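You operate a simulated robot arm through the tools that you are given. There is no shell and no other tool. Be economical: measure what you need, move in short steps, check, and stop when the job is done.

The job below is to be done with a simulated two-armed robot. You get a single attempt, and the scene is never put back.

Task
Fetch the teal cloth and set it in the white tote. Stack the little carton marked "56 pcs" from the top of the dark bench on top of the little carton marked "72 pcs". Take the grey housing from the top of the dark bench and leave it in the inside of the yellow crate with flaps. Fetch the orange housing from the shelf under the dark bench and set it in the purple tote. Open the lower drawer, put the short pink housing in the inside of the lower drawer and shut the drawer again. Put the white card that says "full" from the top of the dark bench on top of the carton there and the white card labelled "check" on the top of the wooden bench. Push the grey flap shut. Do these in any order.

It is judged by the outcome, as a careful person would: the job done as asked, and still so three seconds after it is handed in. It fails if anything else is knocked over, pushed out of place, dropped, spilled or broken. Flat cloth is picked up by pressing the open fingertips on it (5 to 10 N) and closing them slowly along it; thin cloth reads only 2 to 8 mm in the jaws.

Robot
Two 7-joint arms with two-finger parallel grippers on one trunk, on a base that drives. Base frame: it is fixed to the floor where the robot stands at the start and does not move with it; the origin is under the middle of the robot, x ahead of it, y to its left, z up; the surface under the hand at the start is at about z = 0.91. Lengths are in m, angles in degrees, forces in N, time in s.
The left shoulder is at the start at [0.08, 0.131, 0.947], the right one opposite. With the tool pointing down near the work surface each hand reaches from about 0.38 to 0.84 m from the robot's upright axis, wherever it stands, measured 20 degrees to its own side. Places, roughly: carton [1, -0.25, 1]; grey flap [-0.8, -1.8, 1.2]; grey housing [1, 0.25, 1]; inside of the lower drawer [1, -1.3, 0.5]; inside of the yellow crate with flaps [-0.8, -2.2, 0.9]; little carton [0.75, 0.25, 1]; lower drawer [0.9, -1.3, 0.5]; orange housing [0.5, -0.25, 0.5]; purple tote (40x30x18 cm) [-1.4, 2.5, 0.9]; short pink housing [0.75, -0.25, 1]; teal cloth (6x5x3 cm) [0.5, 0.2, 0.4]; top of the wooden bench [1.1, -1.6, 0.9]; white card [0.75, -0.25, 1]; white tote (40x30x18 cm) [0.3, 2.5, 0.9]. Payload 1.57 kg a hand.
Tool frame (each hand has its own): the origin (TCP) lies between the finger pads and is the grasp point; the fingertips stand 0.03 m ahead of it; z points along the fingers, y is the line along which they close. Largest opening 0.11 m; finger width 0.024, thickness 0.012; the body of the gripper, 0.048 by 0.112 m, starts 0.078 m behind the TCP.
Orientation is told as [roll, pitch, yaw] about the base's x, y, z axes, in that order, counted from this pose: with the fingers straight down and closing along the base's y, the tool's x points along the base's -x, its y along +y and its z along -z.

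Tools
- The arms move only by the tool step_arm. It takes "left_motion", "right_motion" or both (then of equal length, played together; a hand with none holds still); each is a list of rows, each a list of 7 numbers: the shift along the tool's x, y, z in m, then the turn, a rotation vector about the tool's x, y, z in degrees, then the finger opening in m, from 0 to 0.11. In form: [[x, y, z, rx, ry, rz, fingers], ...]. A call has 1 to 20 rows; each row shifts and turns the commanded pose from where the row before left it, along the tool's axes as they then stand. Each row takes 0.2 s and may step no farther than 0.05 m and 8.6 degrees from the row before; otherwise, or with a gripper value out of range, the whole call is refused. A pose out of reach is approached as far as the arm can. The call stops where the force on the tool passes 40 N (or 10 N more than at its start, if that is more) or the arm is blocked; 0.2 s more then pass. Each finger travels about 0.108 m/s and halts on what it meets, pressing with about 33 N; the grip force reading is that of the motor and also rises with nothing between the fingers. The clock runs only during rows and for 0.2 s after the last one: add rows that do not move to give the fingers time. The reply holds the time, the measured pose of the TCP, the force on the tool along the base axes, the opening and the grip force, in the units named above and with some noise, with the torque about the TCP (base axes, N m) and any sound that the robot's microphone picked up, and new pictures: "views" is both (left out), scene, wrist or none (wrist: the cameras of the hands that moved).
- Cameras (640 x 400 px; columns grow to the right, rows downward): "scene" is now at [-0.0535, 0.0016, 1.4181]; the picture's right is [0.01, -1.00, 0.00], its down [-0.58, -0.00, -0.82] and it looks along [0.82, 0.01, -0.58] (base axes); focal length 243 px, centre (320, 200). "left" rides on the left gripper at [0.07, -0.016, -0.141] in its tool frame; the picture's right is [0.23, 0.97, 0.00], its down [-0.86, 0.20, -0.48] and it looks along [-0.47, 0.11, 0.88] (tool axes); focal length 222 px, centre (320, 200). "right" rides on the right gripper at [0.07, 0.016, -0.141] in its tool frame; the picture's right is [-0.23, 0.97, 0.00], its down [-0.86, -0.20, -0.48] and it looks along [-0.47, -0.11, 0.88] (tool axes); focal length 222 px, centre (320, 200). There is no depth. A picture from a camera that has moved, and an enlarged one, comes with that camera's place and axes in the base frame and with its lens.
- roll_base(legs): drives the robot by 1 to 6 legs, each [ahead, left, turn to the left] in m, m and degrees, along the robot's own axes; the way and the turn of a leg run together, so that a leg with both is an arc; at most 1.5 m and 180 degrees a leg. The arms and the cameras ride along, it lands a little off, and it stops where it bumps. It gives what a move gives, and a new picture of the scene camera.
- aim_head(pan, tilt): turns the head with the scene camera to pan (to the left, within 109 degrees either way) and tilt (down, from -29 to 69), counted from straight ahead of the robot. It gives what a move gives, and a new picture of the scene camera.
- zoom(camera, box): a new picture of the part [left, top, right, bottom] of that camera's present view, enlarged. It takes no simulated time.
- sign_off(): hands the job in; it is judged then, once.

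Go step by step. Nothing tells you exact positions but the pictures and the camera data: compare them with the known pose of the tool, close in by small moves and look again before you grip or let go. The budget is 493 turns and 360 pictures, counting those below and the enlarged ones. Unless the task says otherwise, let go and move clear before handing in.

The tools are called after ">>>" as a command line: name --argument value ..., lists and objects as JSON in quotes. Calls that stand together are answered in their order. step_arm: Moves the arms, as the interface text tells. Its arguments: {"type":"object","properties":{"left_motion":{"type":"array"},"right_motion":{"type":"array"},"views":{"type":"string","enum":["both","scene","wrist","none"]}},"required":[]} The other tools are called the same way: roll_base (legs) drives the base; aim_head (pan, tilt) turns the head that bears the scene camera; zoom (camera, box) takes an enlarged picture of a part of a camera's view; sign_off () hands the job in.

At the start:

```text
time: 0.0
left_tcp_pos: [0.473, 0.1962, 1.2638]
left_orientation: [0.0, -0.1, 0.0]
left_force: [0.1, 0.8, 0.6]
left_wrist_torque: [0.0, 0.04, 0.02]
left_finger_gap: 0.1099
left_finger_force: 0.1
right_tcp_pos: [0.4886, -0.1502, 1.3014]
right_orientation: [0.0, 0.0, -0.1]
right_force: [-1.3, 0.5, 0.5]
right_wrist_torque: [0.0, -0.01, 0.0]
right_finger_gap: 0.11
right_finger_force: 0.1
robot x, y, heading: [0.0009, 0.0019, 0.2]
head pan, tilt: [0.5, 35.3]
```

scene: 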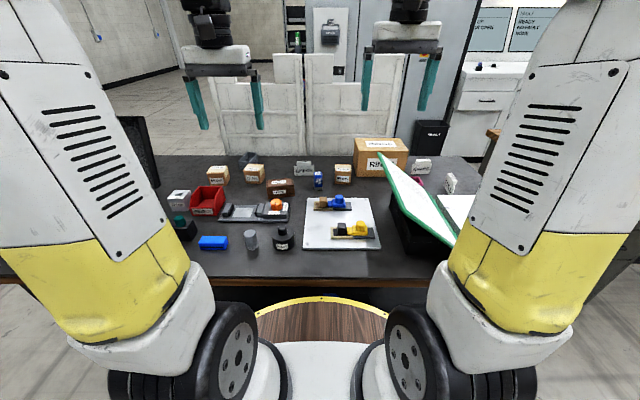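
right: 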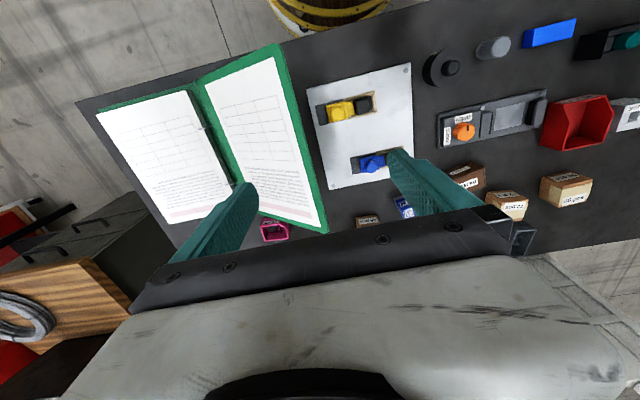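
left: 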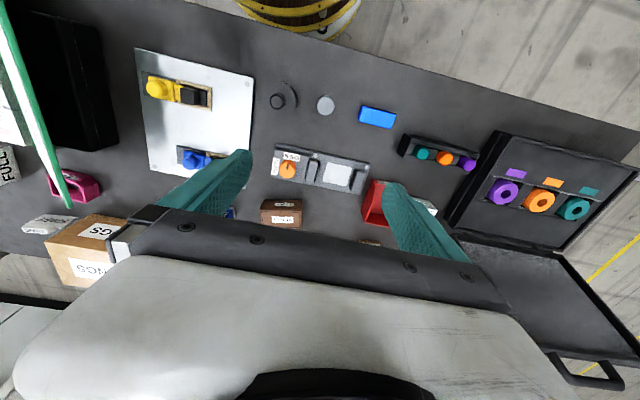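

I see the dark bench with little cartons, cards, a binder, a carton and housings. I'll enlarge the scene to read the labels.

>>> zoom --camera "scene" --box '[160, 130, 320, 230]'

>>> zoom --camera "scene" --box '[310, 120, 470, 220]'

```text
4.00 times, centred on (240, 180) of scene
camera zoom: at [-0.0535, 0.0016, 1.4181], right [0.01, -1.0, 0.0], down [-0.58, 0.0, -0.82], along [0.82, 0.01, -0.58], focal length 973 px, centre (640, 280)
```

zoom: 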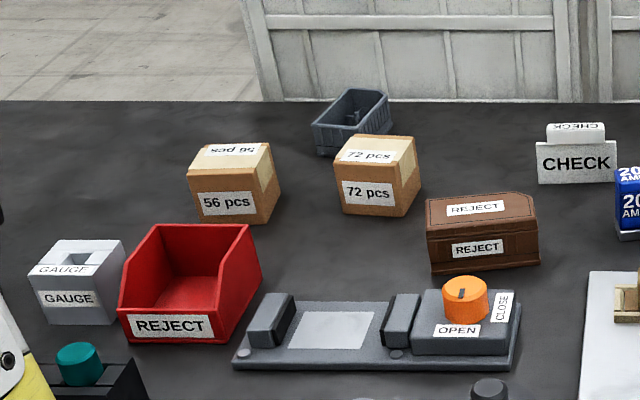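

```text
4.00 times, centred on (390, 170) of scene
camera zoom: at [-0.0535, 0.0016, 1.4181], right [0.01, -1.0, 0.0], down [-0.58, 0.0, -0.82], along [0.82, 0.01, -0.58], focal length 973 px, centre (40, 320)
```

zoom: 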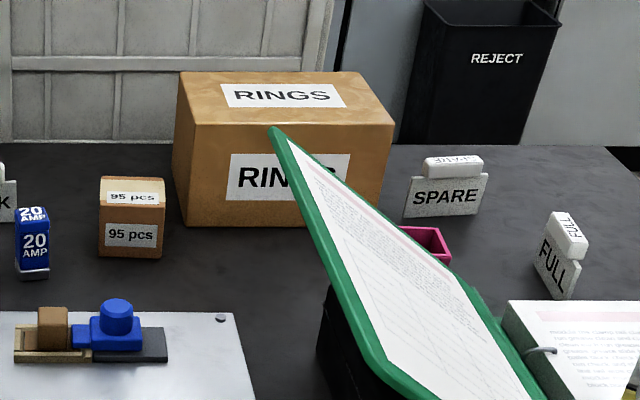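

The cards (CHECK, SPARE, FULL), the little cartons and the grey housing are on the bench. I'll look around the room next.

>>> aim_head --pan -55 --tilt 25

>>> aim_head --pan -105 --tilt 20

>>> aim_head --pan 75 --tilt 20

>>> aim_head --pan 109 --tilt 20

>>> aim_head --pan 0 --tilt 65

```text
time: 1.2
left_tcp_pos: [0.4734, 0.1951, 1.2659]
left_orientation: [-0.1, 0.1, 0.1]
left_force: [0.0, -0.1, 0.3]
left_wrist_torque: [0.05, -0.03, 0.0]
left_finger_gap: 0.11
left_finger_force: 0.0
right_tcp_pos: [0.4887, -0.1523, 1.3011]
right_orientation: [0.0, -0.1, 0.0]
right_force: [0.2, 0.4, -0.1]
right_wrist_torque: [0.03, 0.01, 0.04]
right_finger_gap: 0.1102
right_finger_force: 0.0
robot x, y, heading: [0.0014, -0.0021, -0.2]
head pan, tilt: [-55.0, 25.0]
camera scene: at [-0.0885, -0.0745, 1.4344], right [-0.82, -0.57, 0.0], down [-0.24, 0.35, -0.91], along [0.52, -0.74, -0.42], focal length 243 px, centre (320, 200)
```

scene: 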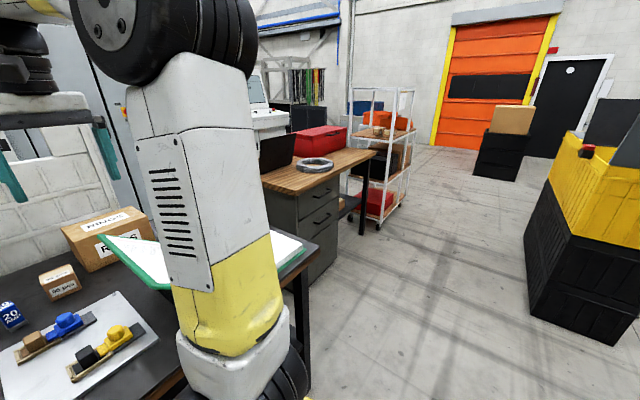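

```text
time: 2.4
left_tcp_pos: [0.4738, 0.1964, 1.2643]
left_orientation: [0.0, 0.1, 0.0]
left_force: [-0.2, -1.0, 0.6]
left_wrist_torque: [-0.03, 0.0, -0.01]
left_finger_gap: 0.1101
left_finger_force: 0.0
right_tcp_pos: [0.489, -0.1508, 1.3013]
right_orientation: [0.0, 0.0, 0.0]
right_force: [0.3, 0.2, -0.5]
right_wrist_torque: [0.01, -0.02, -0.01]
right_finger_gap: 0.1098
right_finger_force: 0.0
robot x, y, heading: [0.0005, 0.0009, -0.0]
head pan, tilt: [-105.0, 20.0]
camera scene: at [-0.1654, -0.0891, 1.4425], right [-0.97, 0.26, 0.0], down [0.09, 0.33, -0.94], along [-0.24, -0.91, -0.34], focal length 243 px, centre (320, 200)
```

scene: 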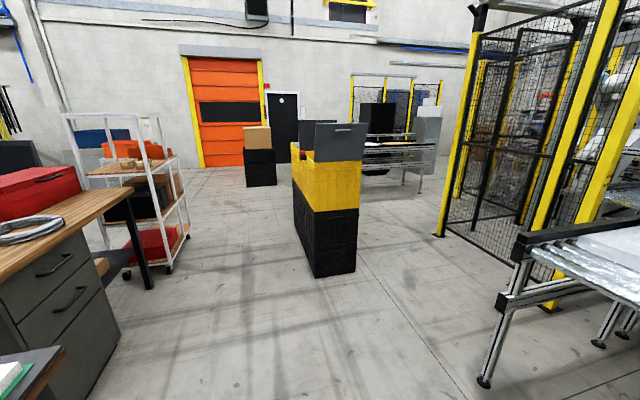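

```text
time: 5.1
left_tcp_pos: [0.4731, 0.1951, 1.2653]
left_orientation: [0.0, 0.0, 0.0]
left_force: [0.1, 0.2, -0.8]
left_wrist_torque: [0.02, -0.01, -0.01]
left_finger_gap: 0.1101
left_finger_force: 0.2
right_tcp_pos: [0.4884, -0.1525, 1.3008]
right_orientation: [0.0, -0.1, 0.1]
right_force: [0.6, -0.2, -0.9]
right_wrist_torque: [-0.01, 0.0, -0.01]
right_finger_gap: 0.1102
right_finger_force: 0.1
robot x, y, heading: [-0.0008, -0.0021, 0.3]
head pan, tilt: [75.0, 20.0]
camera scene: at [-0.1172, 0.0908, 1.4425], right [0.97, -0.26, 0.0], down [-0.09, -0.33, -0.94], along [0.24, 0.91, -0.34], focal length 243 px, centre (320, 200)
```

scene: 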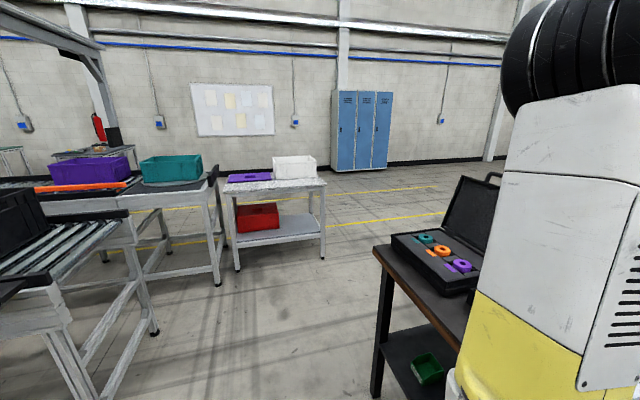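

```text
time: 6.1
left_tcp_pos: [0.4743, 0.1953, 1.2657]
left_orientation: [0.0, 0.0, 0.0]
left_force: [0.9, 0.9, 0.6]
left_wrist_torque: [0.03, 0.02, 0.02]
left_finger_gap: 0.1098
left_finger_force: 0.0
right_tcp_pos: [0.4905, -0.1508, 1.2999]
right_orientation: [0.0, 0.1, 0.0]
right_force: [0.4, -0.1, 0.2]
right_wrist_torque: [-0.03, 0.02, 0.01]
right_finger_gap: 0.1102
right_finger_force: 0.0
robot x, y, heading: [0.0006, 0.0019, 0.2]
head pan, tilt: [108.9, 20.0]
camera scene: at [-0.1714, 0.0891, 1.4425], right [0.95, 0.32, 0.0], down [0.11, -0.32, -0.94], along [-0.3, 0.89, -0.34], focal length 243 px, centre (320, 200)
```

scene: 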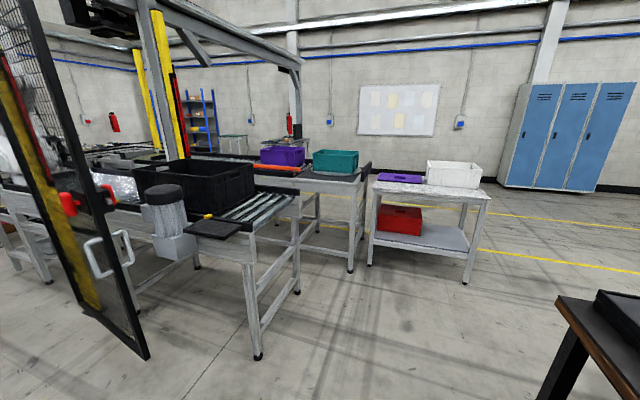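

```text
time: 8.0
left_tcp_pos: [0.473, 0.1959, 1.266]
left_orientation: [0.1, 0.0, 0.1]
left_force: [0.9, 0.4, -0.9]
left_wrist_torque: [-0.01, 0.04, -0.02]
left_finger_gap: 0.11
left_finger_force: 0.0
right_tcp_pos: [0.4882, -0.1512, 1.3007]
right_orientation: [0.1, 0.0, 0.0]
right_force: [-0.3, 0.1, -0.4]
right_wrist_torque: [0.02, 0.01, -0.03]
right_finger_gap: 0.1099
right_finger_force: 0.0
robot x, y, heading: [-0.0005, -0.0042, 0.1]
head pan, tilt: [0.0, 65.0]
camera scene: at [-0.0807, 0.0009, 1.3788], right [0.0, -1.0, 0.0], down [-0.91, 0.0, -0.42], along [0.42, 0.0, -0.91], focal length 243 px, centre (320, 200)
```

scene: 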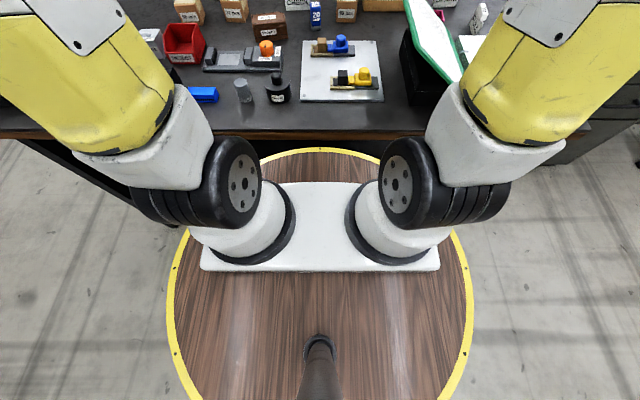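

The base is a disc standing right at the bench front, and the crate, drawer and totes are visible around the room. I'll shift left to bring the little cartons within left-hand reach.

>>> roll_base --legs '[[0, 0.2, 0]]'

>>> aim_head --pan 0 --tilt 35

```text
time: 9.6
left_tcp_pos: [0.4724, 0.3949, 1.2655]
left_orientation: [0.0, 0.0, -0.1]
left_force: [0.3, -0.6, 0.0]
left_wrist_torque: [0.01, -0.02, 0.01]
left_finger_gap: 0.11
left_finger_force: 0.0
right_tcp_pos: [0.4894, 0.0483, 1.3008]
right_orientation: [0.0, 0.0, -0.1]
right_force: [0.3, 0.4, 0.7]
right_wrist_torque: [-0.02, 0.05, -0.01]
right_finger_gap: 0.1101
right_finger_force: 0.0
robot x, y, heading: [-0.0013, 0.1991, -0.0]
head pan, tilt: [0.0, 65.0]
camera scene: at [-0.0806, 0.2007, 1.3788], right [0.0, -1.0, 0.0], down [-0.91, 0.0, -0.42], along [0.42, 0.0, -0.91], focal length 243 px, centre (320, 200)
```

scene: 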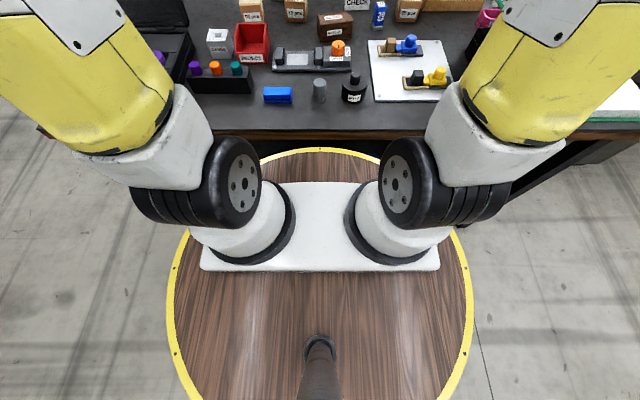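

```text
time: 10.5
left_tcp_pos: [0.4741, 0.3947, 1.2651]
left_orientation: [0.1, 0.0, -0.1]
left_force: [0.1, 0.4, 0.3]
left_wrist_torque: [0.02, -0.04, 0.0]
left_finger_gap: 0.11
left_finger_force: 0.1
right_tcp_pos: [0.49, 0.0477, 1.2993]
right_orientation: [0.0, 0.1, -0.1]
right_force: [0.5, -0.7, -0.4]
right_wrist_torque: [0.0, 0.03, 0.05]
right_finger_gap: 0.1099
right_finger_force: 0.0
robot x, y, heading: [0.0007, 0.2039, 0.0]
head pan, tilt: [0.0, 35.0]
camera scene: at [-0.0532, 0.2009, 1.4185], right [0.0, -1.0, 0.0], down [-0.57, 0.0, -0.82], along [0.82, 0.0, -0.57], focal length 243 px, centre (320, 200)
```

scene: 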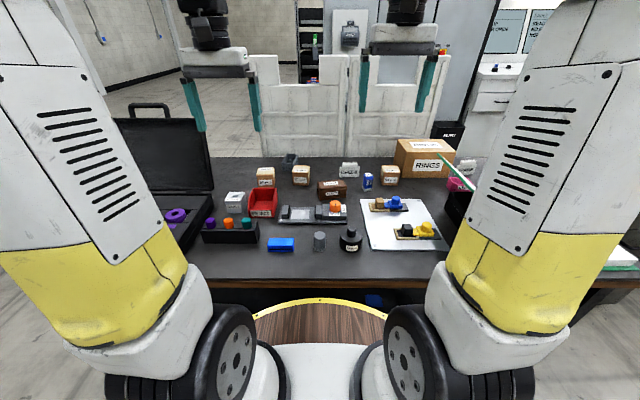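

>>> step_arm --left_motion '[[-0.045, 0.002, 0.02, 0, 0, 0, 0.11], [-0.045, 0.002, 0.02, 0, 0, 0, 0.11], [-0.045, 0.002, 0.02, 0, 0, 0, 0.11], [-0.045, 0.002, 0.02, 0, 0, 0, 0.11], [-0.045, 0.002, 0.02, 0, 0, 0, 0.11], [-0.045, 0.002, 0.02, 0, 0, 0, 0.11]]' --views "both"

```text
time: 11.9
left_tcp_pos: [0.7432, 0.4079, 1.1432]
left_orientation: [0.0, 0.0, -0.1]
left_force: [0.2, 0.4, 1.3]
left_wrist_torque: [0.0, -0.08, 0.02]
left_finger_gap: 0.1099
left_finger_force: 0.0
right_tcp_pos: [0.4893, 0.0489, 1.3004]
right_orientation: [0.0, -0.1, 0.1]
right_force: [-0.6, 0.0, -0.8]
right_wrist_torque: [0.0, -0.06, -0.02]
right_finger_gap: 0.11
right_finger_force: 0.0
robot x, y, heading: [-0.0021, 0.1978, 0.1]
head pan, tilt: [0.0, 35.0]
camera scene: at [-0.0537, 0.2008, 1.4186], right [0.0, -1.0, 0.0], down [-0.57, 0.0, -0.82], along [0.82, 0.0, -0.57], focal length 243 px, centre (320, 200)
camera left: at [0.6735, 0.3918, 1.2855], right [-0.23, 0.97, 0.0], down [0.86, 0.2, 0.48], along [0.47, 0.11, -0.88], focal length 222 px, centre (320, 200)
```

scene: 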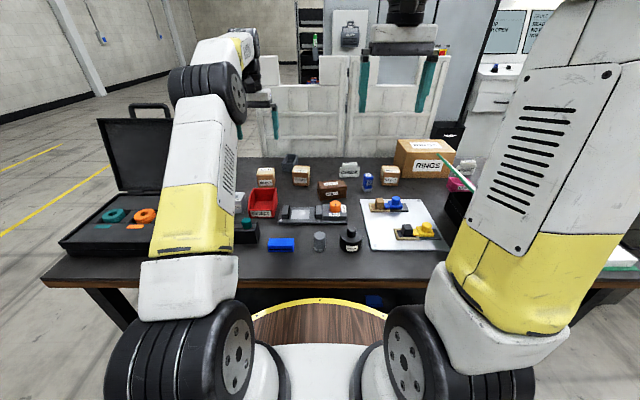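
left: 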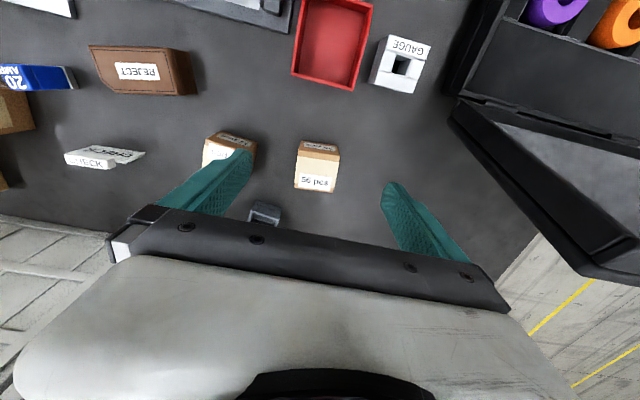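

>>> zoom --camera "left" --box '[180, 110, 380, 235]'

>>> zoom --camera "scene" --box '[230, 140, 390, 240]'

```text
3.20 times, centred on (280, 172) of left
camera zoom: at [0.6735, 0.3918, 1.2855], right [-0.23, 0.97, 0.0], down [0.86, 0.2, 0.48], along [0.47, 0.11, -0.88], focal length 711 px, centre (448, 288)
```

zoom: 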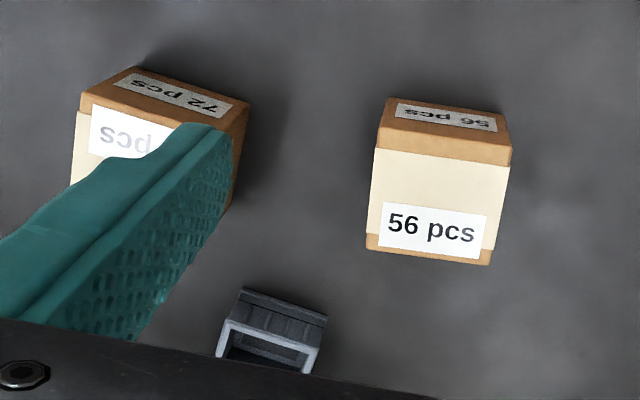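

```text
4.00 times, centred on (310, 190) of scene
camera zoom: at [-0.0537, 0.2008, 1.4186], right [0.0, -1.0, 0.0], down [-0.57, 0.0, -0.82], along [0.82, 0.0, -0.57], focal length 973 px, centre (360, 240)
```

zoom: 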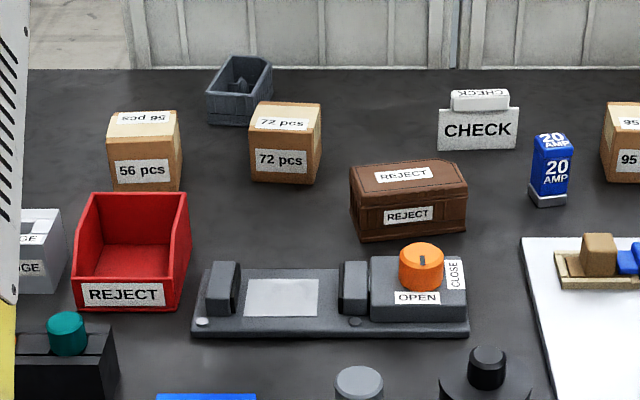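

>>> step_arm --left_motion '[[-0.025, 0.002, 0.03, 0, 0, 0, 0.11], [-0.025, 0.003, 0.03, 0, 0, 0, 0.11], [0, 0, 0.03, 0, 0, 0, 0.11], [0, 0, 0.02, 0, 0, 0, 0.11], [0, 0, 0, 0, 0, 0, 0.11]]' --views "wrist"

```text
time: 13.1
left_tcp_pos: [0.7958, 0.415, 1.0356]
left_orientation: [0.0, 0.3, -0.1]
left_force: [-0.1, 0.1, -0.5]
left_wrist_torque: [0.02, 0.0, -0.01]
left_finger_gap: 0.1099
left_finger_force: 0.1
left hand out of reach, approached as far as the arm can: row 2, 3, 4
right_tcp_pos: [0.4881, 0.0474, 1.3008]
right_orientation: [0.1, -0.1, 0.0]
right_force: [-0.2, 0.8, -0.3]
right_wrist_torque: [-0.01, 0.0, -0.01]
right_finger_gap: 0.11
right_finger_force: 0.0
robot x, y, heading: [0.0011, 0.2, -0.1]
head pan, tilt: [0.0, 35.0]
camera left: at [0.7257, 0.3983, 1.1776], right [-0.23, 0.97, 0.0], down [0.86, 0.2, 0.47], along [0.46, 0.11, -0.88], focal length 222 px, centre (320, 200)
```

left: 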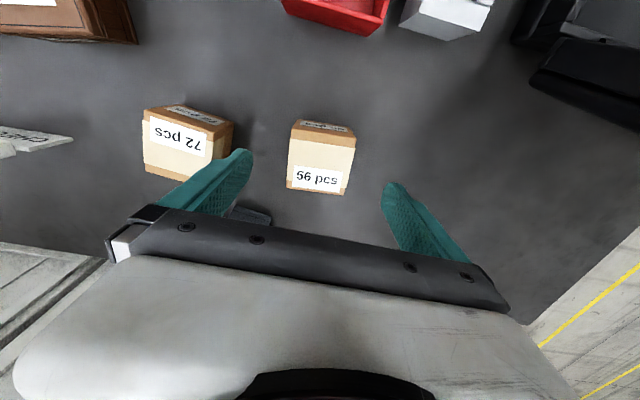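

The carton is centred under the hand. I descend and grip.

>>> step_arm --left_motion '[[0, 0, 0.03, 0, 0, 0, 0.11], [0, 0, 0.03, 0, 0, 0, 0.11], [0, 0, 0.022, 0, 0, 0, 0.11], [0, 0, 0, 0, 0, 0, 0.11]]' --views "wrist"

```text
time: 14.1
left_tcp_pos: [0.8108, 0.4153, 0.9572]
left_orientation: [0.0, 0.2, -0.1]
left_force: [0.3, -0.1, 0.1]
left_wrist_torque: [0.04, 0.0, 0.02]
left_finger_gap: 0.1104
left_finger_force: 0.0
left hand out of reach, approached as far as the arm can: row 1, 2, 3
right_tcp_pos: [0.4898, 0.0482, 1.3008]
right_orientation: [0.0, 0.0, 0.0]
right_force: [0.1, 0.0, 0.0]
right_wrist_torque: [0.0, -0.01, 0.03]
right_finger_gap: 0.1098
right_finger_force: 0.0
robot x, y, heading: [-0.0019, 0.1987, -0.3]
head pan, tilt: [0.0, 35.0]
camera left: at [0.7413, 0.3993, 1.0993], right [-0.23, 0.97, 0.0], down [0.86, 0.2, 0.48], along [0.46, 0.11, -0.88], focal length 222 px, centre (320, 200)
```

left: 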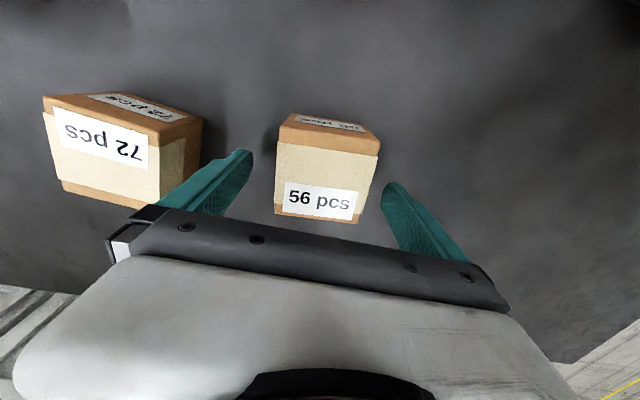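

>>> step_arm --left_motion '[[0.012, -0.001, 0.003, 0, 0, 0, 0.11], [0, 0, 0, 0, 0, 0, 0.11]]' --views "wrist"

```text
time: 14.7
left_tcp_pos: [0.8111, 0.4159, 0.9566]
left_orientation: [0.0, 0.2, -0.1]
left_force: [-0.6, -0.3, 0.7]
left_wrist_torque: [0.0, 0.01, 0.01]
left_finger_gap: 0.1099
left_finger_force: 0.0
left hand out of reach, approached as far as the arm can: row 1
right_tcp_pos: [0.4894, 0.0483, 1.3016]
right_orientation: [-0.1, -0.1, -0.2]
right_force: [1.4, 0.5, 0.3]
right_wrist_torque: [0.02, -0.02, -0.02]
right_finger_gap: 0.11
right_finger_force: 0.0
robot x, y, heading: [-0.0006, 0.1972, -0.0]
head pan, tilt: [0.0, 35.0]
camera left: at [0.7413, 0.3992, 1.0995], right [-0.23, 0.97, 0.0], down [0.86, 0.2, 0.48], along [0.46, 0.11, -0.88], focal length 222 px, centre (320, 200)
```

left: 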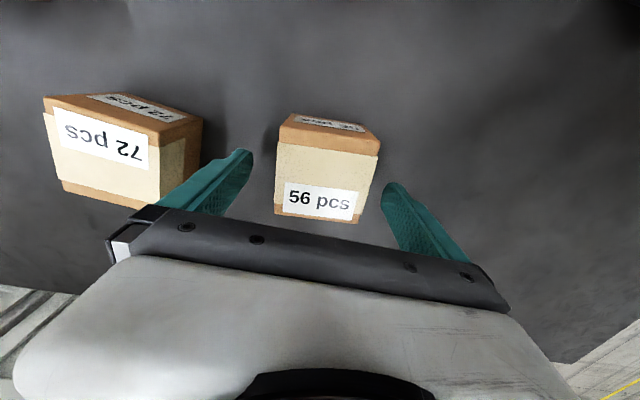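

>>> step_arm --left_motion '[[0.015, 0, 0, 0, 0, 0, 0.11], [0, 0, 0, 0, 0, 0, 0.11]]' --views "none"

```text
time: 15.3
left_tcp_pos: [0.8124, 0.4157, 0.958]
left_orientation: [0.0, 0.1, -0.1]
left_force: [0.5, -0.3, -0.6]
left_wrist_torque: [-0.01, -0.04, -0.02]
left_finger_gap: 0.1102
left_finger_force: 0.0
left hand out of reach, approached as far as the arm can: row 1
right_tcp_pos: [0.4898, 0.0475, 1.3013]
right_orientation: [0.1, 0.0, -0.1]
right_force: [-0.2, -0.6, 0.8]
right_wrist_torque: [-0.03, 0.01, -0.03]
right_finger_gap: 0.11
right_finger_force: 0.1
robot x, y, heading: [-0.0001, 0.1986, 0.1]
head pan, tilt: [0.0, 35.0]
```

>>> step_arm --left_motion '[[0.03, 0, -0.01, 0, 0, 0, 0.11], [0, 0, 0, 0, 0, 0, 0.11]]' --views "none"

```text
time: 15.9
left_tcp_pos: [0.8076, 0.4186, 0.9735]
left_orientation: [0.0, 0.2, -0.1]
left_force: [0.2, 0.4, -0.1]
left_wrist_torque: [-0.04, 0.03, -0.02]
left_finger_gap: 0.1101
left_finger_force: 0.1
left hand out of reach, approached as far as the arm can: row 1
right_tcp_pos: [0.4875, 0.0483, 1.3011]
right_orientation: [0.1, 0.0, -0.1]
right_force: [-0.8, 0.7, 0.2]
right_wrist_torque: [0.0, 0.03, 0.0]
right_finger_gap: 0.1101
right_finger_force: 0.0
robot x, y, heading: [-0.001, 0.2011, 0.1]
head pan, tilt: [0.0, 35.0]
```

>>> step_arm --left_motion '[[0.04, 0, -0.02, 0, 0, 0, 0.11], [0.04, 0, -0.01, 0, 0, 0, 0.11], [0, 0, 0, 0, 0, 0, 0.11]]' --views "none"

```text
time: 16.7
left_tcp_pos: [0.7984, 0.4226, 1.0185]
left_orientation: [0.0, 0.2, -0.2]
left_force: [-0.6, -0.1, 0.4]
left_wrist_torque: [0.01, -0.01, -0.01]
left_finger_gap: 0.1103
left_finger_force: 0.2
left hand out of reach, approached as far as the arm can: row 1, 2
right_tcp_pos: [0.4883, 0.0503, 1.3]
right_orientation: [-0.1, 0.0, -0.1]
right_force: [-1.0, 0.3, -0.4]
right_wrist_torque: [-0.03, 0.0, 0.0]
right_finger_gap: 0.1099
right_finger_force: 0.1
robot x, y, heading: [-0.0008, 0.1993, -0.0]
head pan, tilt: [0.0, 35.0]
```

>>> step_arm --left_motion '[[0.0, 0, -0.04, 0, 0, 0, 0.11], [0.0, 0, -0.04, 0, 0, 0, 0.11], [0, 0, -0.03, 0, 0, 0, 0.11], [0, 0, 0, 0, 0, 0, 0.11]]' --views "scene"

```text
time: 17.7
left_tcp_pos: [0.7706, 0.4187, 1.1189]
left_orientation: [0.0, 0.1, -0.1]
left_force: [0.7, -0.5, 0.4]
left_wrist_torque: [0.0, 0.01, 0.03]
left_finger_gap: 0.1103
left_finger_force: 0.0
left hand out of reach, approached as far as the arm can: row 1, 2, 3
right_tcp_pos: [0.4885, 0.048, 1.3013]
right_orientation: [0.1, 0.0, -0.1]
right_force: [0.1, -0.6, -0.1]
right_wrist_torque: [0.03, -0.07, -0.01]
right_finger_gap: 0.11
right_finger_force: 0.1
robot x, y, heading: [-0.001, 0.2017, -0.0]
head pan, tilt: [0.0, 35.0]
camera scene: at [-0.0533, 0.2008, 1.4186], right [0.0, -1.0, 0.0], down [-0.57, 0.0, -0.82], along [0.82, 0.0, -0.57], focal length 243 px, centre (320, 200)
```

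scene: 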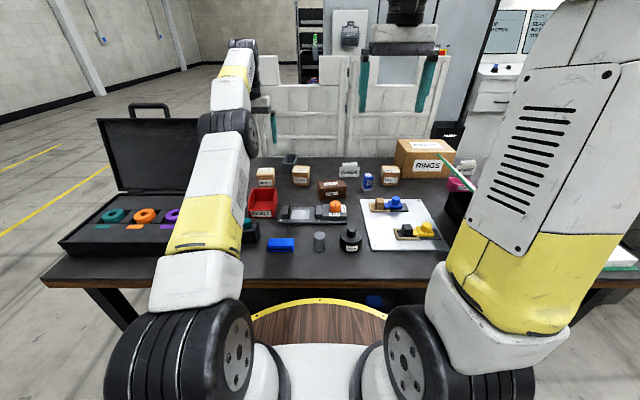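

>>> step_arm --left_motion '[[0.03, 0, 0, 0, 0, 0, 0.11], [0.04, 0, -0.03, 0, 0, 0, 0.11], [0.04, 0, -0.03, 0, 0, 0, 0.11], [0, 0, 0, 0, 0, 0, 0.11]]' --views "none"

```text
time: 18.7
left_tcp_pos: [0.6607, 0.4188, 1.1782]
left_orientation: [0.0, -0.1, -0.2]
left_force: [0.5, -0.9, 0.2]
left_wrist_torque: [-0.01, 0.01, -0.01]
left_finger_gap: 0.1102
left_finger_force: 0.1
right_tcp_pos: [0.4891, 0.0491, 1.3011]
right_orientation: [-0.1, 0.0, -0.1]
right_force: [-0.9, 0.4, -0.7]
right_wrist_torque: [-0.04, 0.01, 0.0]
right_finger_gap: 0.1101
right_finger_force: 0.1
robot x, y, heading: [0.0016, 0.1981, 0.2]
head pan, tilt: [0.0, 35.0]
```

>>> step_arm --left_motion '[[0, 0, 0, 0, -8.4, 0, 0.11], [0, 0, 0, 0, -8.3, 0, 0.11], [0, 0, 0, 0, -8.3, 0, 0.11], [-0.0175, -0.0015, 0.0435, 0, 0, 0, 0.11], [-0.0175, -0.0015, 0.0435, 0, 0, 0, 0.11], [-0.0175, -0.0015, 0.0435, 0, 0, 0, 0.11], [-0.0175, -0.0015, 0.0435, 0, 0, 0, 0.11], [0, 0, 0, 0, 0, 0, 0.11]]' --views "wrist"

```text
time: 20.5
left_tcp_pos: [0.7991, 0.4147, 1.0502]
left_orientation: [0.0, -25.0, -0.2]
left_force: [0.0, -0.7, -0.7]
left_wrist_torque: [0.01, -0.03, -0.01]
left_finger_gap: 0.1101
left_finger_force: 0.0
right_tcp_pos: [0.4895, 0.0481, 1.3]
right_orientation: [0.0, 0.0, -0.1]
right_force: [0.3, 0.1, 0.3]
right_wrist_torque: [0.02, 0.02, 0.0]
right_finger_gap: 0.1099
right_finger_force: 0.0
robot x, y, heading: [-0.0018, 0.2039, 0.0]
head pan, tilt: [0.0, 35.0]
camera left: at [0.6767, 0.399, 1.1498], right [-0.2, 0.97, -0.1], down [0.57, 0.2, 0.8], along [0.79, 0.11, -0.6], focal length 222 px, centre (320, 200)
```

left: 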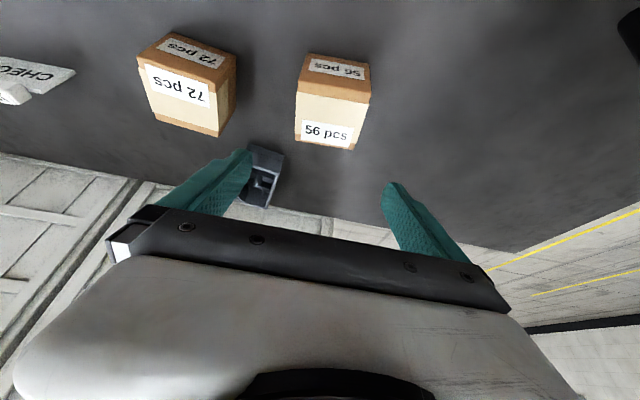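

>>> step_arm --left_motion '[[0.0145, 0.0, 0.03, 0, 0, 0, 0.11], [0.0145, 0.0, 0.03, 0, 0, 0, 0.11], [0.0145, 0.0, 0.029, 0, 0, 0, 0.11], [0, 0, 0, 0, 0, 0, 0.11]]' --views "wrist"

```text
time: 21.5
left_tcp_pos: [0.7976, 0.4134, 0.9498]
left_orientation: [0.0, -25.0, -0.1]
left_force: [0.2, -0.5, -0.2]
left_wrist_torque: [-0.04, 0.01, 0.02]
left_finger_gap: 0.11
left_finger_force: 0.1
right_tcp_pos: [0.4897, 0.0482, 1.3]
right_orientation: [0.0, -0.1, -0.2]
right_force: [-1.0, 0.3, -0.3]
right_wrist_torque: [0.0, -0.02, -0.01]
right_finger_gap: 0.11
right_finger_force: 0.1
robot x, y, heading: [-0.001, 0.1969, -0.3]
head pan, tilt: [0.0, 35.0]
camera left: at [0.6737, 0.3986, 1.0497], right [-0.21, 0.97, -0.1], down [0.57, 0.2, 0.8], along [0.79, 0.11, -0.6], focal length 222 px, centre (320, 200)
```

left: 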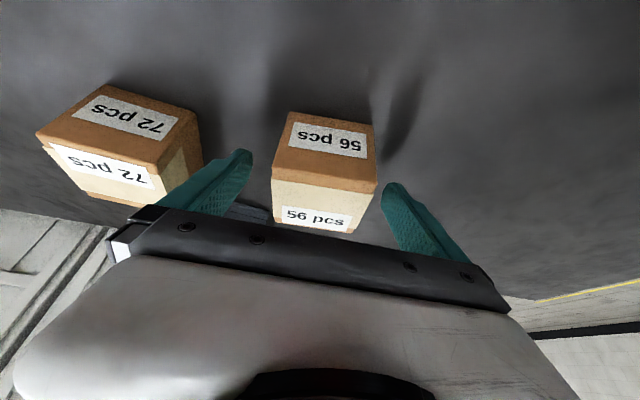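

>>> step_arm --left_motion '[[0, 0, 0, 0, 0, 0, 0.05], [0, 0, 0, 0, 0, 0, 0.04], [0, 0, 0, 0, 0, 0, 0.04]]' --views "none"

>>> step_arm --left_motion '[[-0.0085, 0, -0.018, 0, 0, 0, 0.04], [-0.0127, 0, -0.027, 0, 0, 0, 0.04], [-0.0127, 0, -0.027, 0, 0, 0, 0.04], [-0.0127, 0, -0.027, 0, 0, 0, 0.04], [0, 0, 0, 0, 0, 0, 0.04]]' --views "both"

```text
time: 22.3
left_tcp_pos: [0.7978, 0.4137, 0.9513]
left_orientation: [0.0, -25.1, -0.2]
left_force: [0.3, 0.8, 0.8]
left_wrist_torque: [-0.06, -0.06, 0.0]
left_finger_gap: 0.0639
left_finger_force: 33.5
right_tcp_pos: [0.4896, 0.0479, 1.3016]
right_orientation: [0.1, 0.0, -0.1]
right_force: [0.6, -1.0, 0.3]
right_wrist_torque: [0.01, 0.03, -0.02]
right_finger_gap: 0.11
right_finger_force: 0.1
robot x, y, heading: [-0.0012, 0.1982, -0.2]
head pan, tilt: [0.0, 35.0]
```

```text
time: 23.5
left_tcp_pos: [0.7977, 0.4149, 1.0602]
left_orientation: [-0.1, -25.0, -0.1]
left_force: [0.1, -0.1, -2.7]
left_wrist_torque: [0.01, -0.01, 0.01]
left_finger_gap: 0.0637
left_finger_force: 33.5
right_tcp_pos: [0.4893, 0.0481, 1.3006]
right_orientation: [0.0, 0.1, -0.1]
right_force: [1.1, -0.1, 0.7]
right_wrist_torque: [-0.03, -0.02, 0.02]
right_finger_gap: 0.1098
right_finger_force: 0.0
robot x, y, heading: [0.0008, 0.1992, -0.5]
head pan, tilt: [0.0, 35.0]
camera scene: at [-0.0531, 0.2009, 1.4186], right [0.0, -1.0, 0.0], down [-0.57, 0.0, -0.82], along [0.82, 0.0, -0.57], focal length 243 px, centre (320, 200)
camera left: at [0.6746, 0.3979, 1.1591], right [-0.21, 0.97, -0.1], down [0.57, 0.2, 0.79], along [0.79, 0.11, -0.6], focal length 222 px, centre (320, 200)
```

scene: 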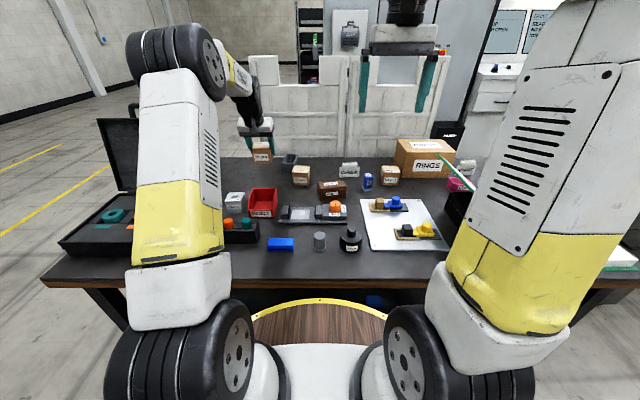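
left: 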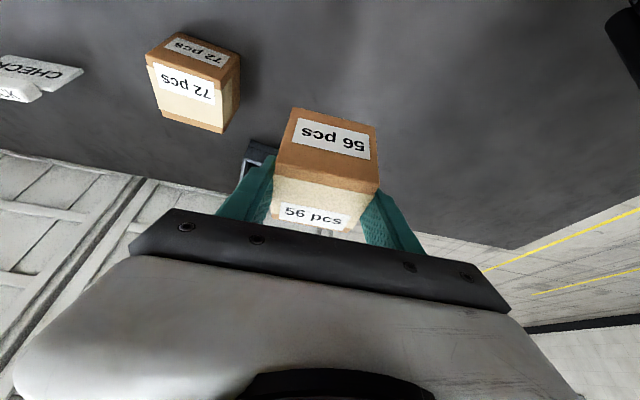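

>>> zoom --camera "left" --box '[120, 20, 280, 120]'

>>> zoom --camera "scene" --box '[230, 130, 390, 230]'

```text
4.00 times, centred on (200, 70) of left
camera zoom: at [0.6746, 0.3979, 1.1591], right [-0.21, 0.97, -0.1], down [0.57, 0.2, 0.79], along [0.79, 0.11, -0.6], focal length 888 px, centre (800, 720)
```

zoom: 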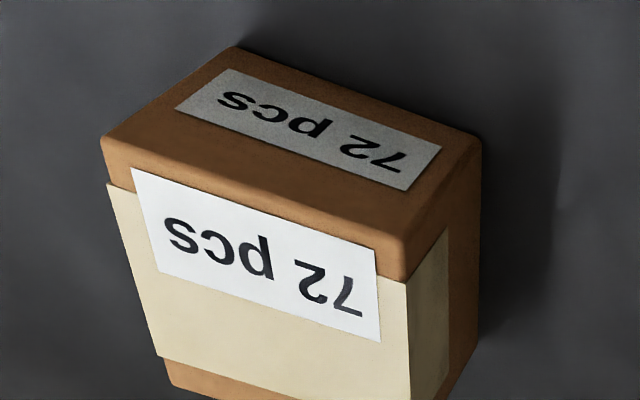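

```text
4.00 times, centred on (310, 180) of scene
camera zoom: at [-0.0531, 0.2009, 1.4186], right [0.0, -1.0, 0.0], down [-0.57, 0.0, -0.82], along [0.82, 0.0, -0.57], focal length 973 px, centre (360, 280)
```

zoom: 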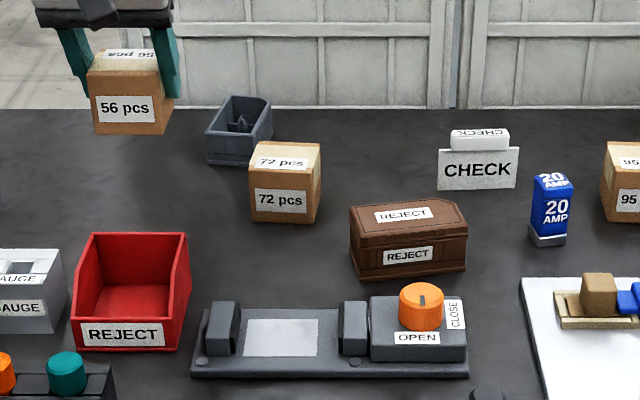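

>>> step_arm --left_motion '[[-0.004, -0.034, 0.0018, 0, 0, 0, 0.04], [-0.004, -0.034, 0.0018, 0, 0, 0, 0.04], [-0.004, -0.034, 0.0018, 0, 0, 0, 0.04], [-0.004, -0.034, 0.0018, 0, 0, 0, 0.04], [0, 0, 0, 2.5, 0, 5.4, 0.04], [0, 0, 0, 0, 0, 0, 0.04]]' --views "both"

>>> zoom --camera "scene" --box '[230, 130, 390, 230]'

```text
time: 24.9
left_tcp_pos: [0.816, 0.2777, 1.0593]
left_orientation: [-0.1, -25.0, -6.0]
left_force: [-0.6, -0.4, -1.1]
left_wrist_torque: [-0.02, 0.01, 0.03]
left_finger_gap: 0.0639
left_finger_force: 32.6
right_tcp_pos: [0.4889, 0.0477, 1.3]
right_orientation: [-0.1, 0.0, 0.0]
right_force: [0.1, -0.1, 0.5]
right_wrist_torque: [0.04, 0.01, 0.05]
right_finger_gap: 0.11
right_finger_force: 0.1
robot x, y, heading: [-0.0016, 0.2022, 0.1]
head pan, tilt: [0.0, 35.0]
camera scene: at [-0.053, 0.2008, 1.4186], right [0.0, -1.0, 0.0], down [-0.57, 0.0, -0.82], along [0.82, 0.0, -0.57], focal length 243 px, centre (320, 200)
camera left: at [0.6911, 0.2746, 1.1584], right [-0.1, 0.99, -0.1], down [0.59, 0.14, 0.8], along [0.8, 0.02, -0.6], focal length 222 px, centre (320, 200)
```

scene: 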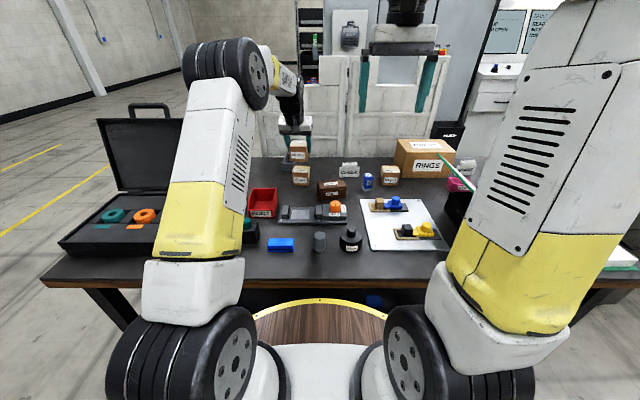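
left: 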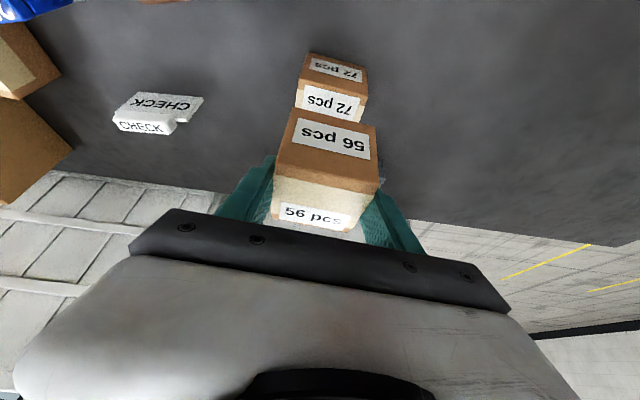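

```text
4.00 times, centred on (310, 180) of scene
camera zoom: at [-0.053, 0.2008, 1.4186], right [0.0, -1.0, 0.0], down [-0.57, 0.0, -0.82], along [0.82, 0.0, -0.57], focal length 973 px, centre (360, 280)
```

zoom: 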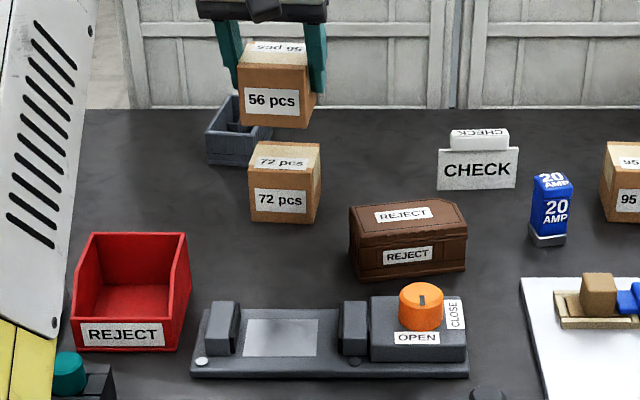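

>>> step_arm --left_motion '[[0.0076, -0.002, 0.0163, 0, 0, 0, 0.04], [0.0076, 0, 0.0163, 0, 0, 0, 0.04], [0, 0, 0, 0, 0, 0, 0.04]]' --views "wrist"

>>> zoom --camera "scene" --box '[260, 130, 340, 180]'

>>> zoom --camera "left" --box '[230, 20, 430, 145]'

```text
time: 25.7
left_tcp_pos: [0.8152, 0.2756, 1.0237]
left_orientation: [-0.1, -25.0, -6.0]
left_force: [0.0, 0.2, -2.2]
left_wrist_torque: [-0.01, -0.03, 0.01]
left_finger_gap: 0.0635
left_finger_force: 33.3
right_tcp_pos: [0.4898, 0.048, 1.3003]
right_orientation: [0.0, 0.0, -0.1]
right_force: [0.0, -0.1, 0.6]
right_wrist_torque: [0.0, -0.01, -0.03]
right_finger_gap: 0.1101
right_finger_force: 0.0
robot x, y, heading: [0.0041, 0.2, -0.2]
head pan, tilt: [0.0, 35.0]
camera left: at [0.69, 0.2729, 1.1225], right [-0.1, 0.99, -0.1], down [0.59, 0.14, 0.8], along [0.8, 0.03, -0.6], focal length 222 px, centre (320, 200)
```

left: 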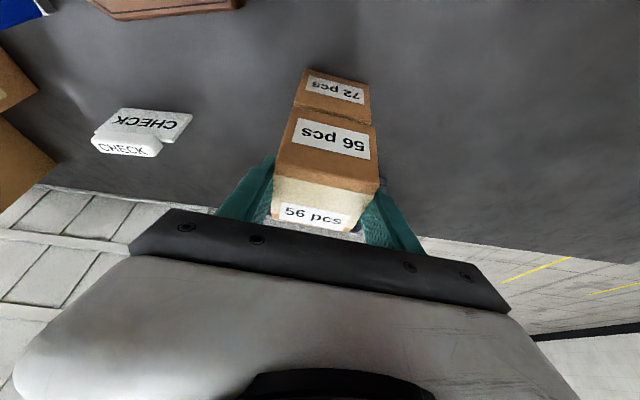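

```text
8.00 times, centred on (300, 155) of scene
camera zoom: at [-0.053, 0.2008, 1.4186], right [0.0, -1.0, 0.0], down [-0.57, 0.0, -0.82], along [0.82, 0.0, -0.57], focal length 1946 px, centre (480, 560)
```

zoom: 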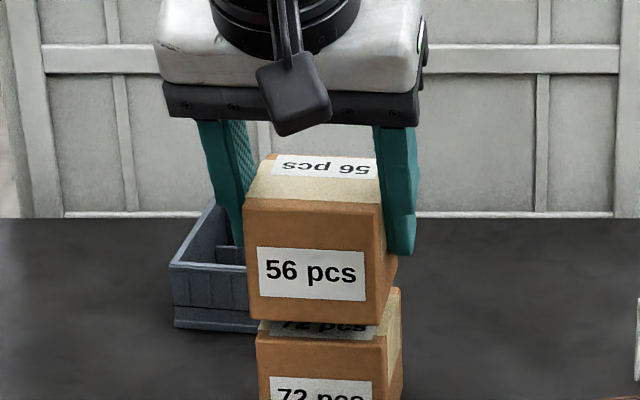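

```text
3.20 times, centred on (330, 82) of left
camera zoom: at [0.69, 0.2729, 1.1225], right [-0.1, 0.99, -0.1], down [0.59, 0.14, 0.8], along [0.8, 0.03, -0.6], focal length 711 px, centre (288, 576)
```

zoom: 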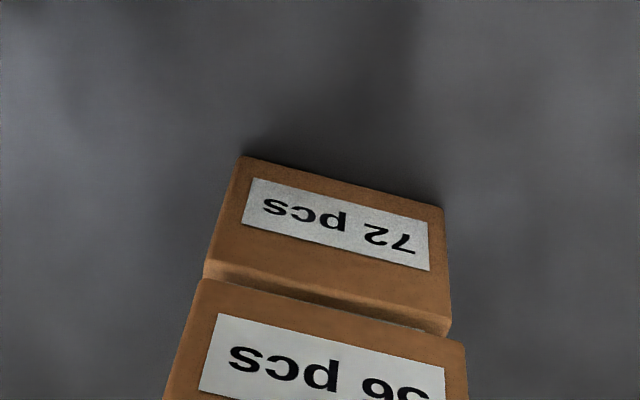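

>>> step_arm --left_motion '[[0.001, -0.003, 0.005, 0, 0, 0, 0.04], [0.0017, 0, 0.0036, 0, 0, 0, 0.04], [0, 0, 0, 0, 0, 0, 0.04]]' --views "none"

>>> zoom --camera "scene" --box '[260, 130, 340, 180]'

```text
time: 26.5
left_tcp_pos: [0.816, 0.272, 1.0141]
left_orientation: [0.0, -25.0, -6.0]
left_force: [-0.3, -1.6, -1.3]
left_wrist_torque: [-0.05, 0.03, -0.02]
left_finger_gap: 0.0635
left_finger_force: 33.1
right_tcp_pos: [0.4895, 0.0485, 1.3001]
right_orientation: [0.0, 0.1, -0.2]
right_force: [-0.6, -0.4, -0.6]
right_wrist_torque: [0.0, 0.01, 0.01]
right_finger_gap: 0.1098
right_finger_force: 0.1
robot x, y, heading: [-0.0046, 0.2017, -0.0]
head pan, tilt: [0.0, 35.0]
```

```text
8.00 times, centred on (300, 155) of scene
camera zoom: at [-0.053, 0.2008, 1.4186], right [0.0, -1.0, 0.0], down [-0.57, 0.0, -0.82], along [0.82, 0.0, -0.57], focal length 1946 px, centre (480, 560)
```

zoom: 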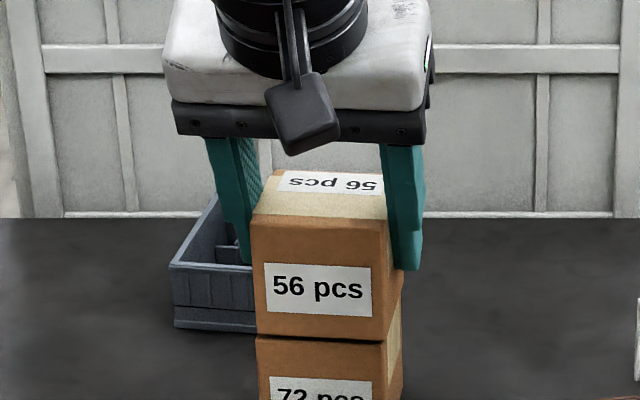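

>>> step_arm --left_motion '[[0.0008, 0, 0.0018, 0, 0, 0, 0.04], [0.0004, 0, 0.0009, 0, 0, 0, 0.04]]' --views "none"

```text
time: 27.1
left_tcp_pos: [0.8161, 0.2738, 1.0123]
left_orientation: [-0.1, -25.0, -6.0]
left_force: [-0.2, 0.2, -2.0]
left_wrist_torque: [0.0, -0.04, -0.03]
left_finger_gap: 0.0635
left_finger_force: 32.8
right_tcp_pos: [0.4895, 0.0481, 1.2999]
right_orientation: [0.0, -0.1, -0.1]
right_force: [-0.2, -0.5, -0.5]
right_wrist_torque: [-0.02, -0.01, -0.04]
right_finger_gap: 0.1099
right_finger_force: 0.1
robot x, y, heading: [-0.0016, 0.2022, -0.3]
head pan, tilt: [0.0, 35.0]
```

>>> step_arm --left_motion '[[0.0008, 0, 0.0018, 0, 0, 0, 0.04], [0.0008, 0, 0.0018, 0, 0, 0, 0.04]]' --views "none"

```text
time: 27.7
left_tcp_pos: [0.8165, 0.273, 1.011]
left_orientation: [0.0, -25.2, -6.0]
left_force: [-2.8, 0.6, 13.4]
left_wrist_torque: [-0.07, 0.58, -0.04]
left_finger_gap: 0.0637
left_finger_force: 33.3
right_tcp_pos: [0.4887, 0.0489, 1.3021]
right_orientation: [0.1, 0.0, 0.0]
right_force: [-0.4, -0.2, -0.3]
right_wrist_torque: [0.01, 0.0, 0.0]
right_finger_gap: 0.1103
right_finger_force: 0.1
robot x, y, heading: [0.0018, 0.1988, 0.3]
head pan, tilt: [0.0, 35.0]
```

Contact is felt, so the carton sits. I release and retreat upward along the tool.

>>> step_arm --left_motion '[[-0.0008, 0, -0.0018, 0, 0, 0, 0.04], [0, 0, 0, 0, 0, 0, 0.075], [0, 0, 0, 0, 0, 0, 0.09], [0, 0, 0, 0, 0, 0, 0.09]]' --views "none"

>>> step_arm --left_motion '[[0, 0, -0.04, 0, 0, 0, 0.09], [0, 0, -0.05, 0, 0, 0, 0.09], [0, 0, -0.05, 0, 0, 0, 0.09], [0, 0, 0, 0, 0, 0, 0.09]]' --views "both"

>>> zoom --camera "scene" --box '[250, 130, 410, 230]'

```text
time: 28.7
left_tcp_pos: [0.8165, 0.2729, 1.0109]
left_orientation: [0.0, -24.9, -5.9]
left_force: [0.5, -0.5, -0.5]
left_wrist_torque: [-0.01, -0.05, 0.0]
left_finger_gap: 0.0897
left_finger_force: 0.0
right_tcp_pos: [0.4901, 0.0474, 1.3008]
right_orientation: [0.0, 0.0, -0.1]
right_force: [-0.1, 0.2, -0.7]
right_wrist_torque: [0.01, -0.01, 0.0]
right_finger_gap: 0.1101
right_finger_force: 0.0
robot x, y, heading: [-0.0005, 0.2015, 0.1]
head pan, tilt: [0.0, 35.0]
```

```text
time: 29.7
left_tcp_pos: [0.7575, 0.2798, 1.1392]
left_orientation: [0.1, -25.0, -6.1]
left_force: [0.3, 0.1, -0.3]
left_wrist_torque: [0.0, 0.0, -0.02]
left_finger_gap: 0.0899
left_finger_force: 0.0
right_tcp_pos: [0.4886, 0.0489, 1.2999]
right_orientation: [0.0, 0.1, -0.1]
right_force: [-0.1, -0.9, 0.4]
right_wrist_torque: [0.0, 0.01, -0.01]
right_finger_gap: 0.11
right_finger_force: 0.0
robot x, y, heading: [0.0003, 0.199, 0.0]
head pan, tilt: [0.0, 35.0]
camera scene: at [-0.0532, 0.2008, 1.4186], right [0.0, -1.0, 0.0], down [-0.57, 0.0, -0.82], along [0.82, 0.0, -0.57], focal length 243 px, centre (320, 200)
camera left: at [0.6335, 0.2773, 1.2376], right [-0.1, 0.99, -0.1], down [0.59, 0.14, 0.79], along [0.8, 0.03, -0.6], focal length 222 px, centre (320, 200)
```

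scene: 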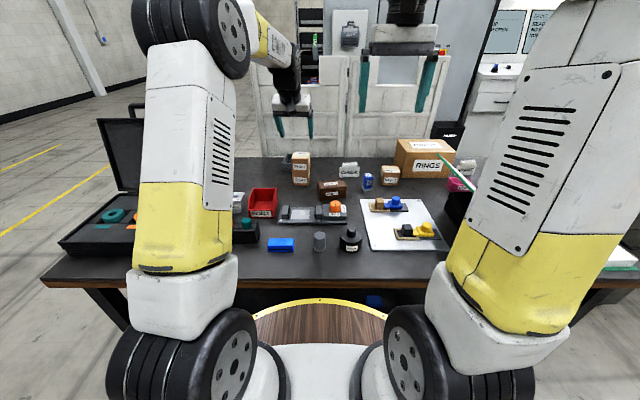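
left: 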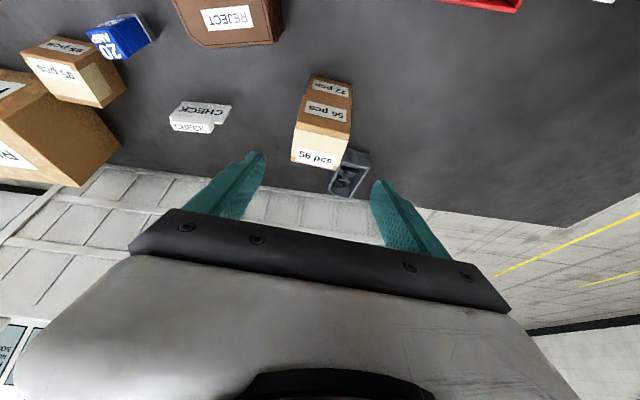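

```text
4.00 times, centred on (330, 180) of scene
camera zoom: at [-0.0532, 0.2008, 1.4186], right [0.0, -1.0, 0.0], down [-0.57, 0.0, -0.82], along [0.82, 0.0, -0.57], focal length 973 px, centre (280, 280)
```

zoom: 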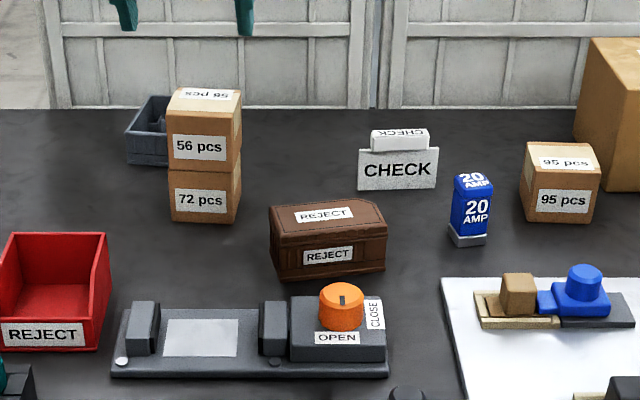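

The 56 pcs carton is stacked. I'll take a closer look at the grey housing behind it.

>>> zoom --camera "left" --box '[270, 60, 430, 210]'

```text
2.67 times, centred on (350, 135) of left
camera zoom: at [0.6335, 0.2773, 1.2376], right [-0.1, 0.99, -0.1], down [0.59, 0.14, 0.79], along [0.8, 0.03, -0.6], focal length 592 px, centre (240, 373)
```

zoom: 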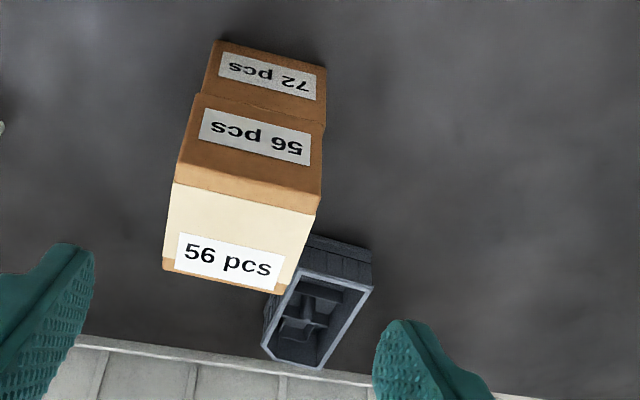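

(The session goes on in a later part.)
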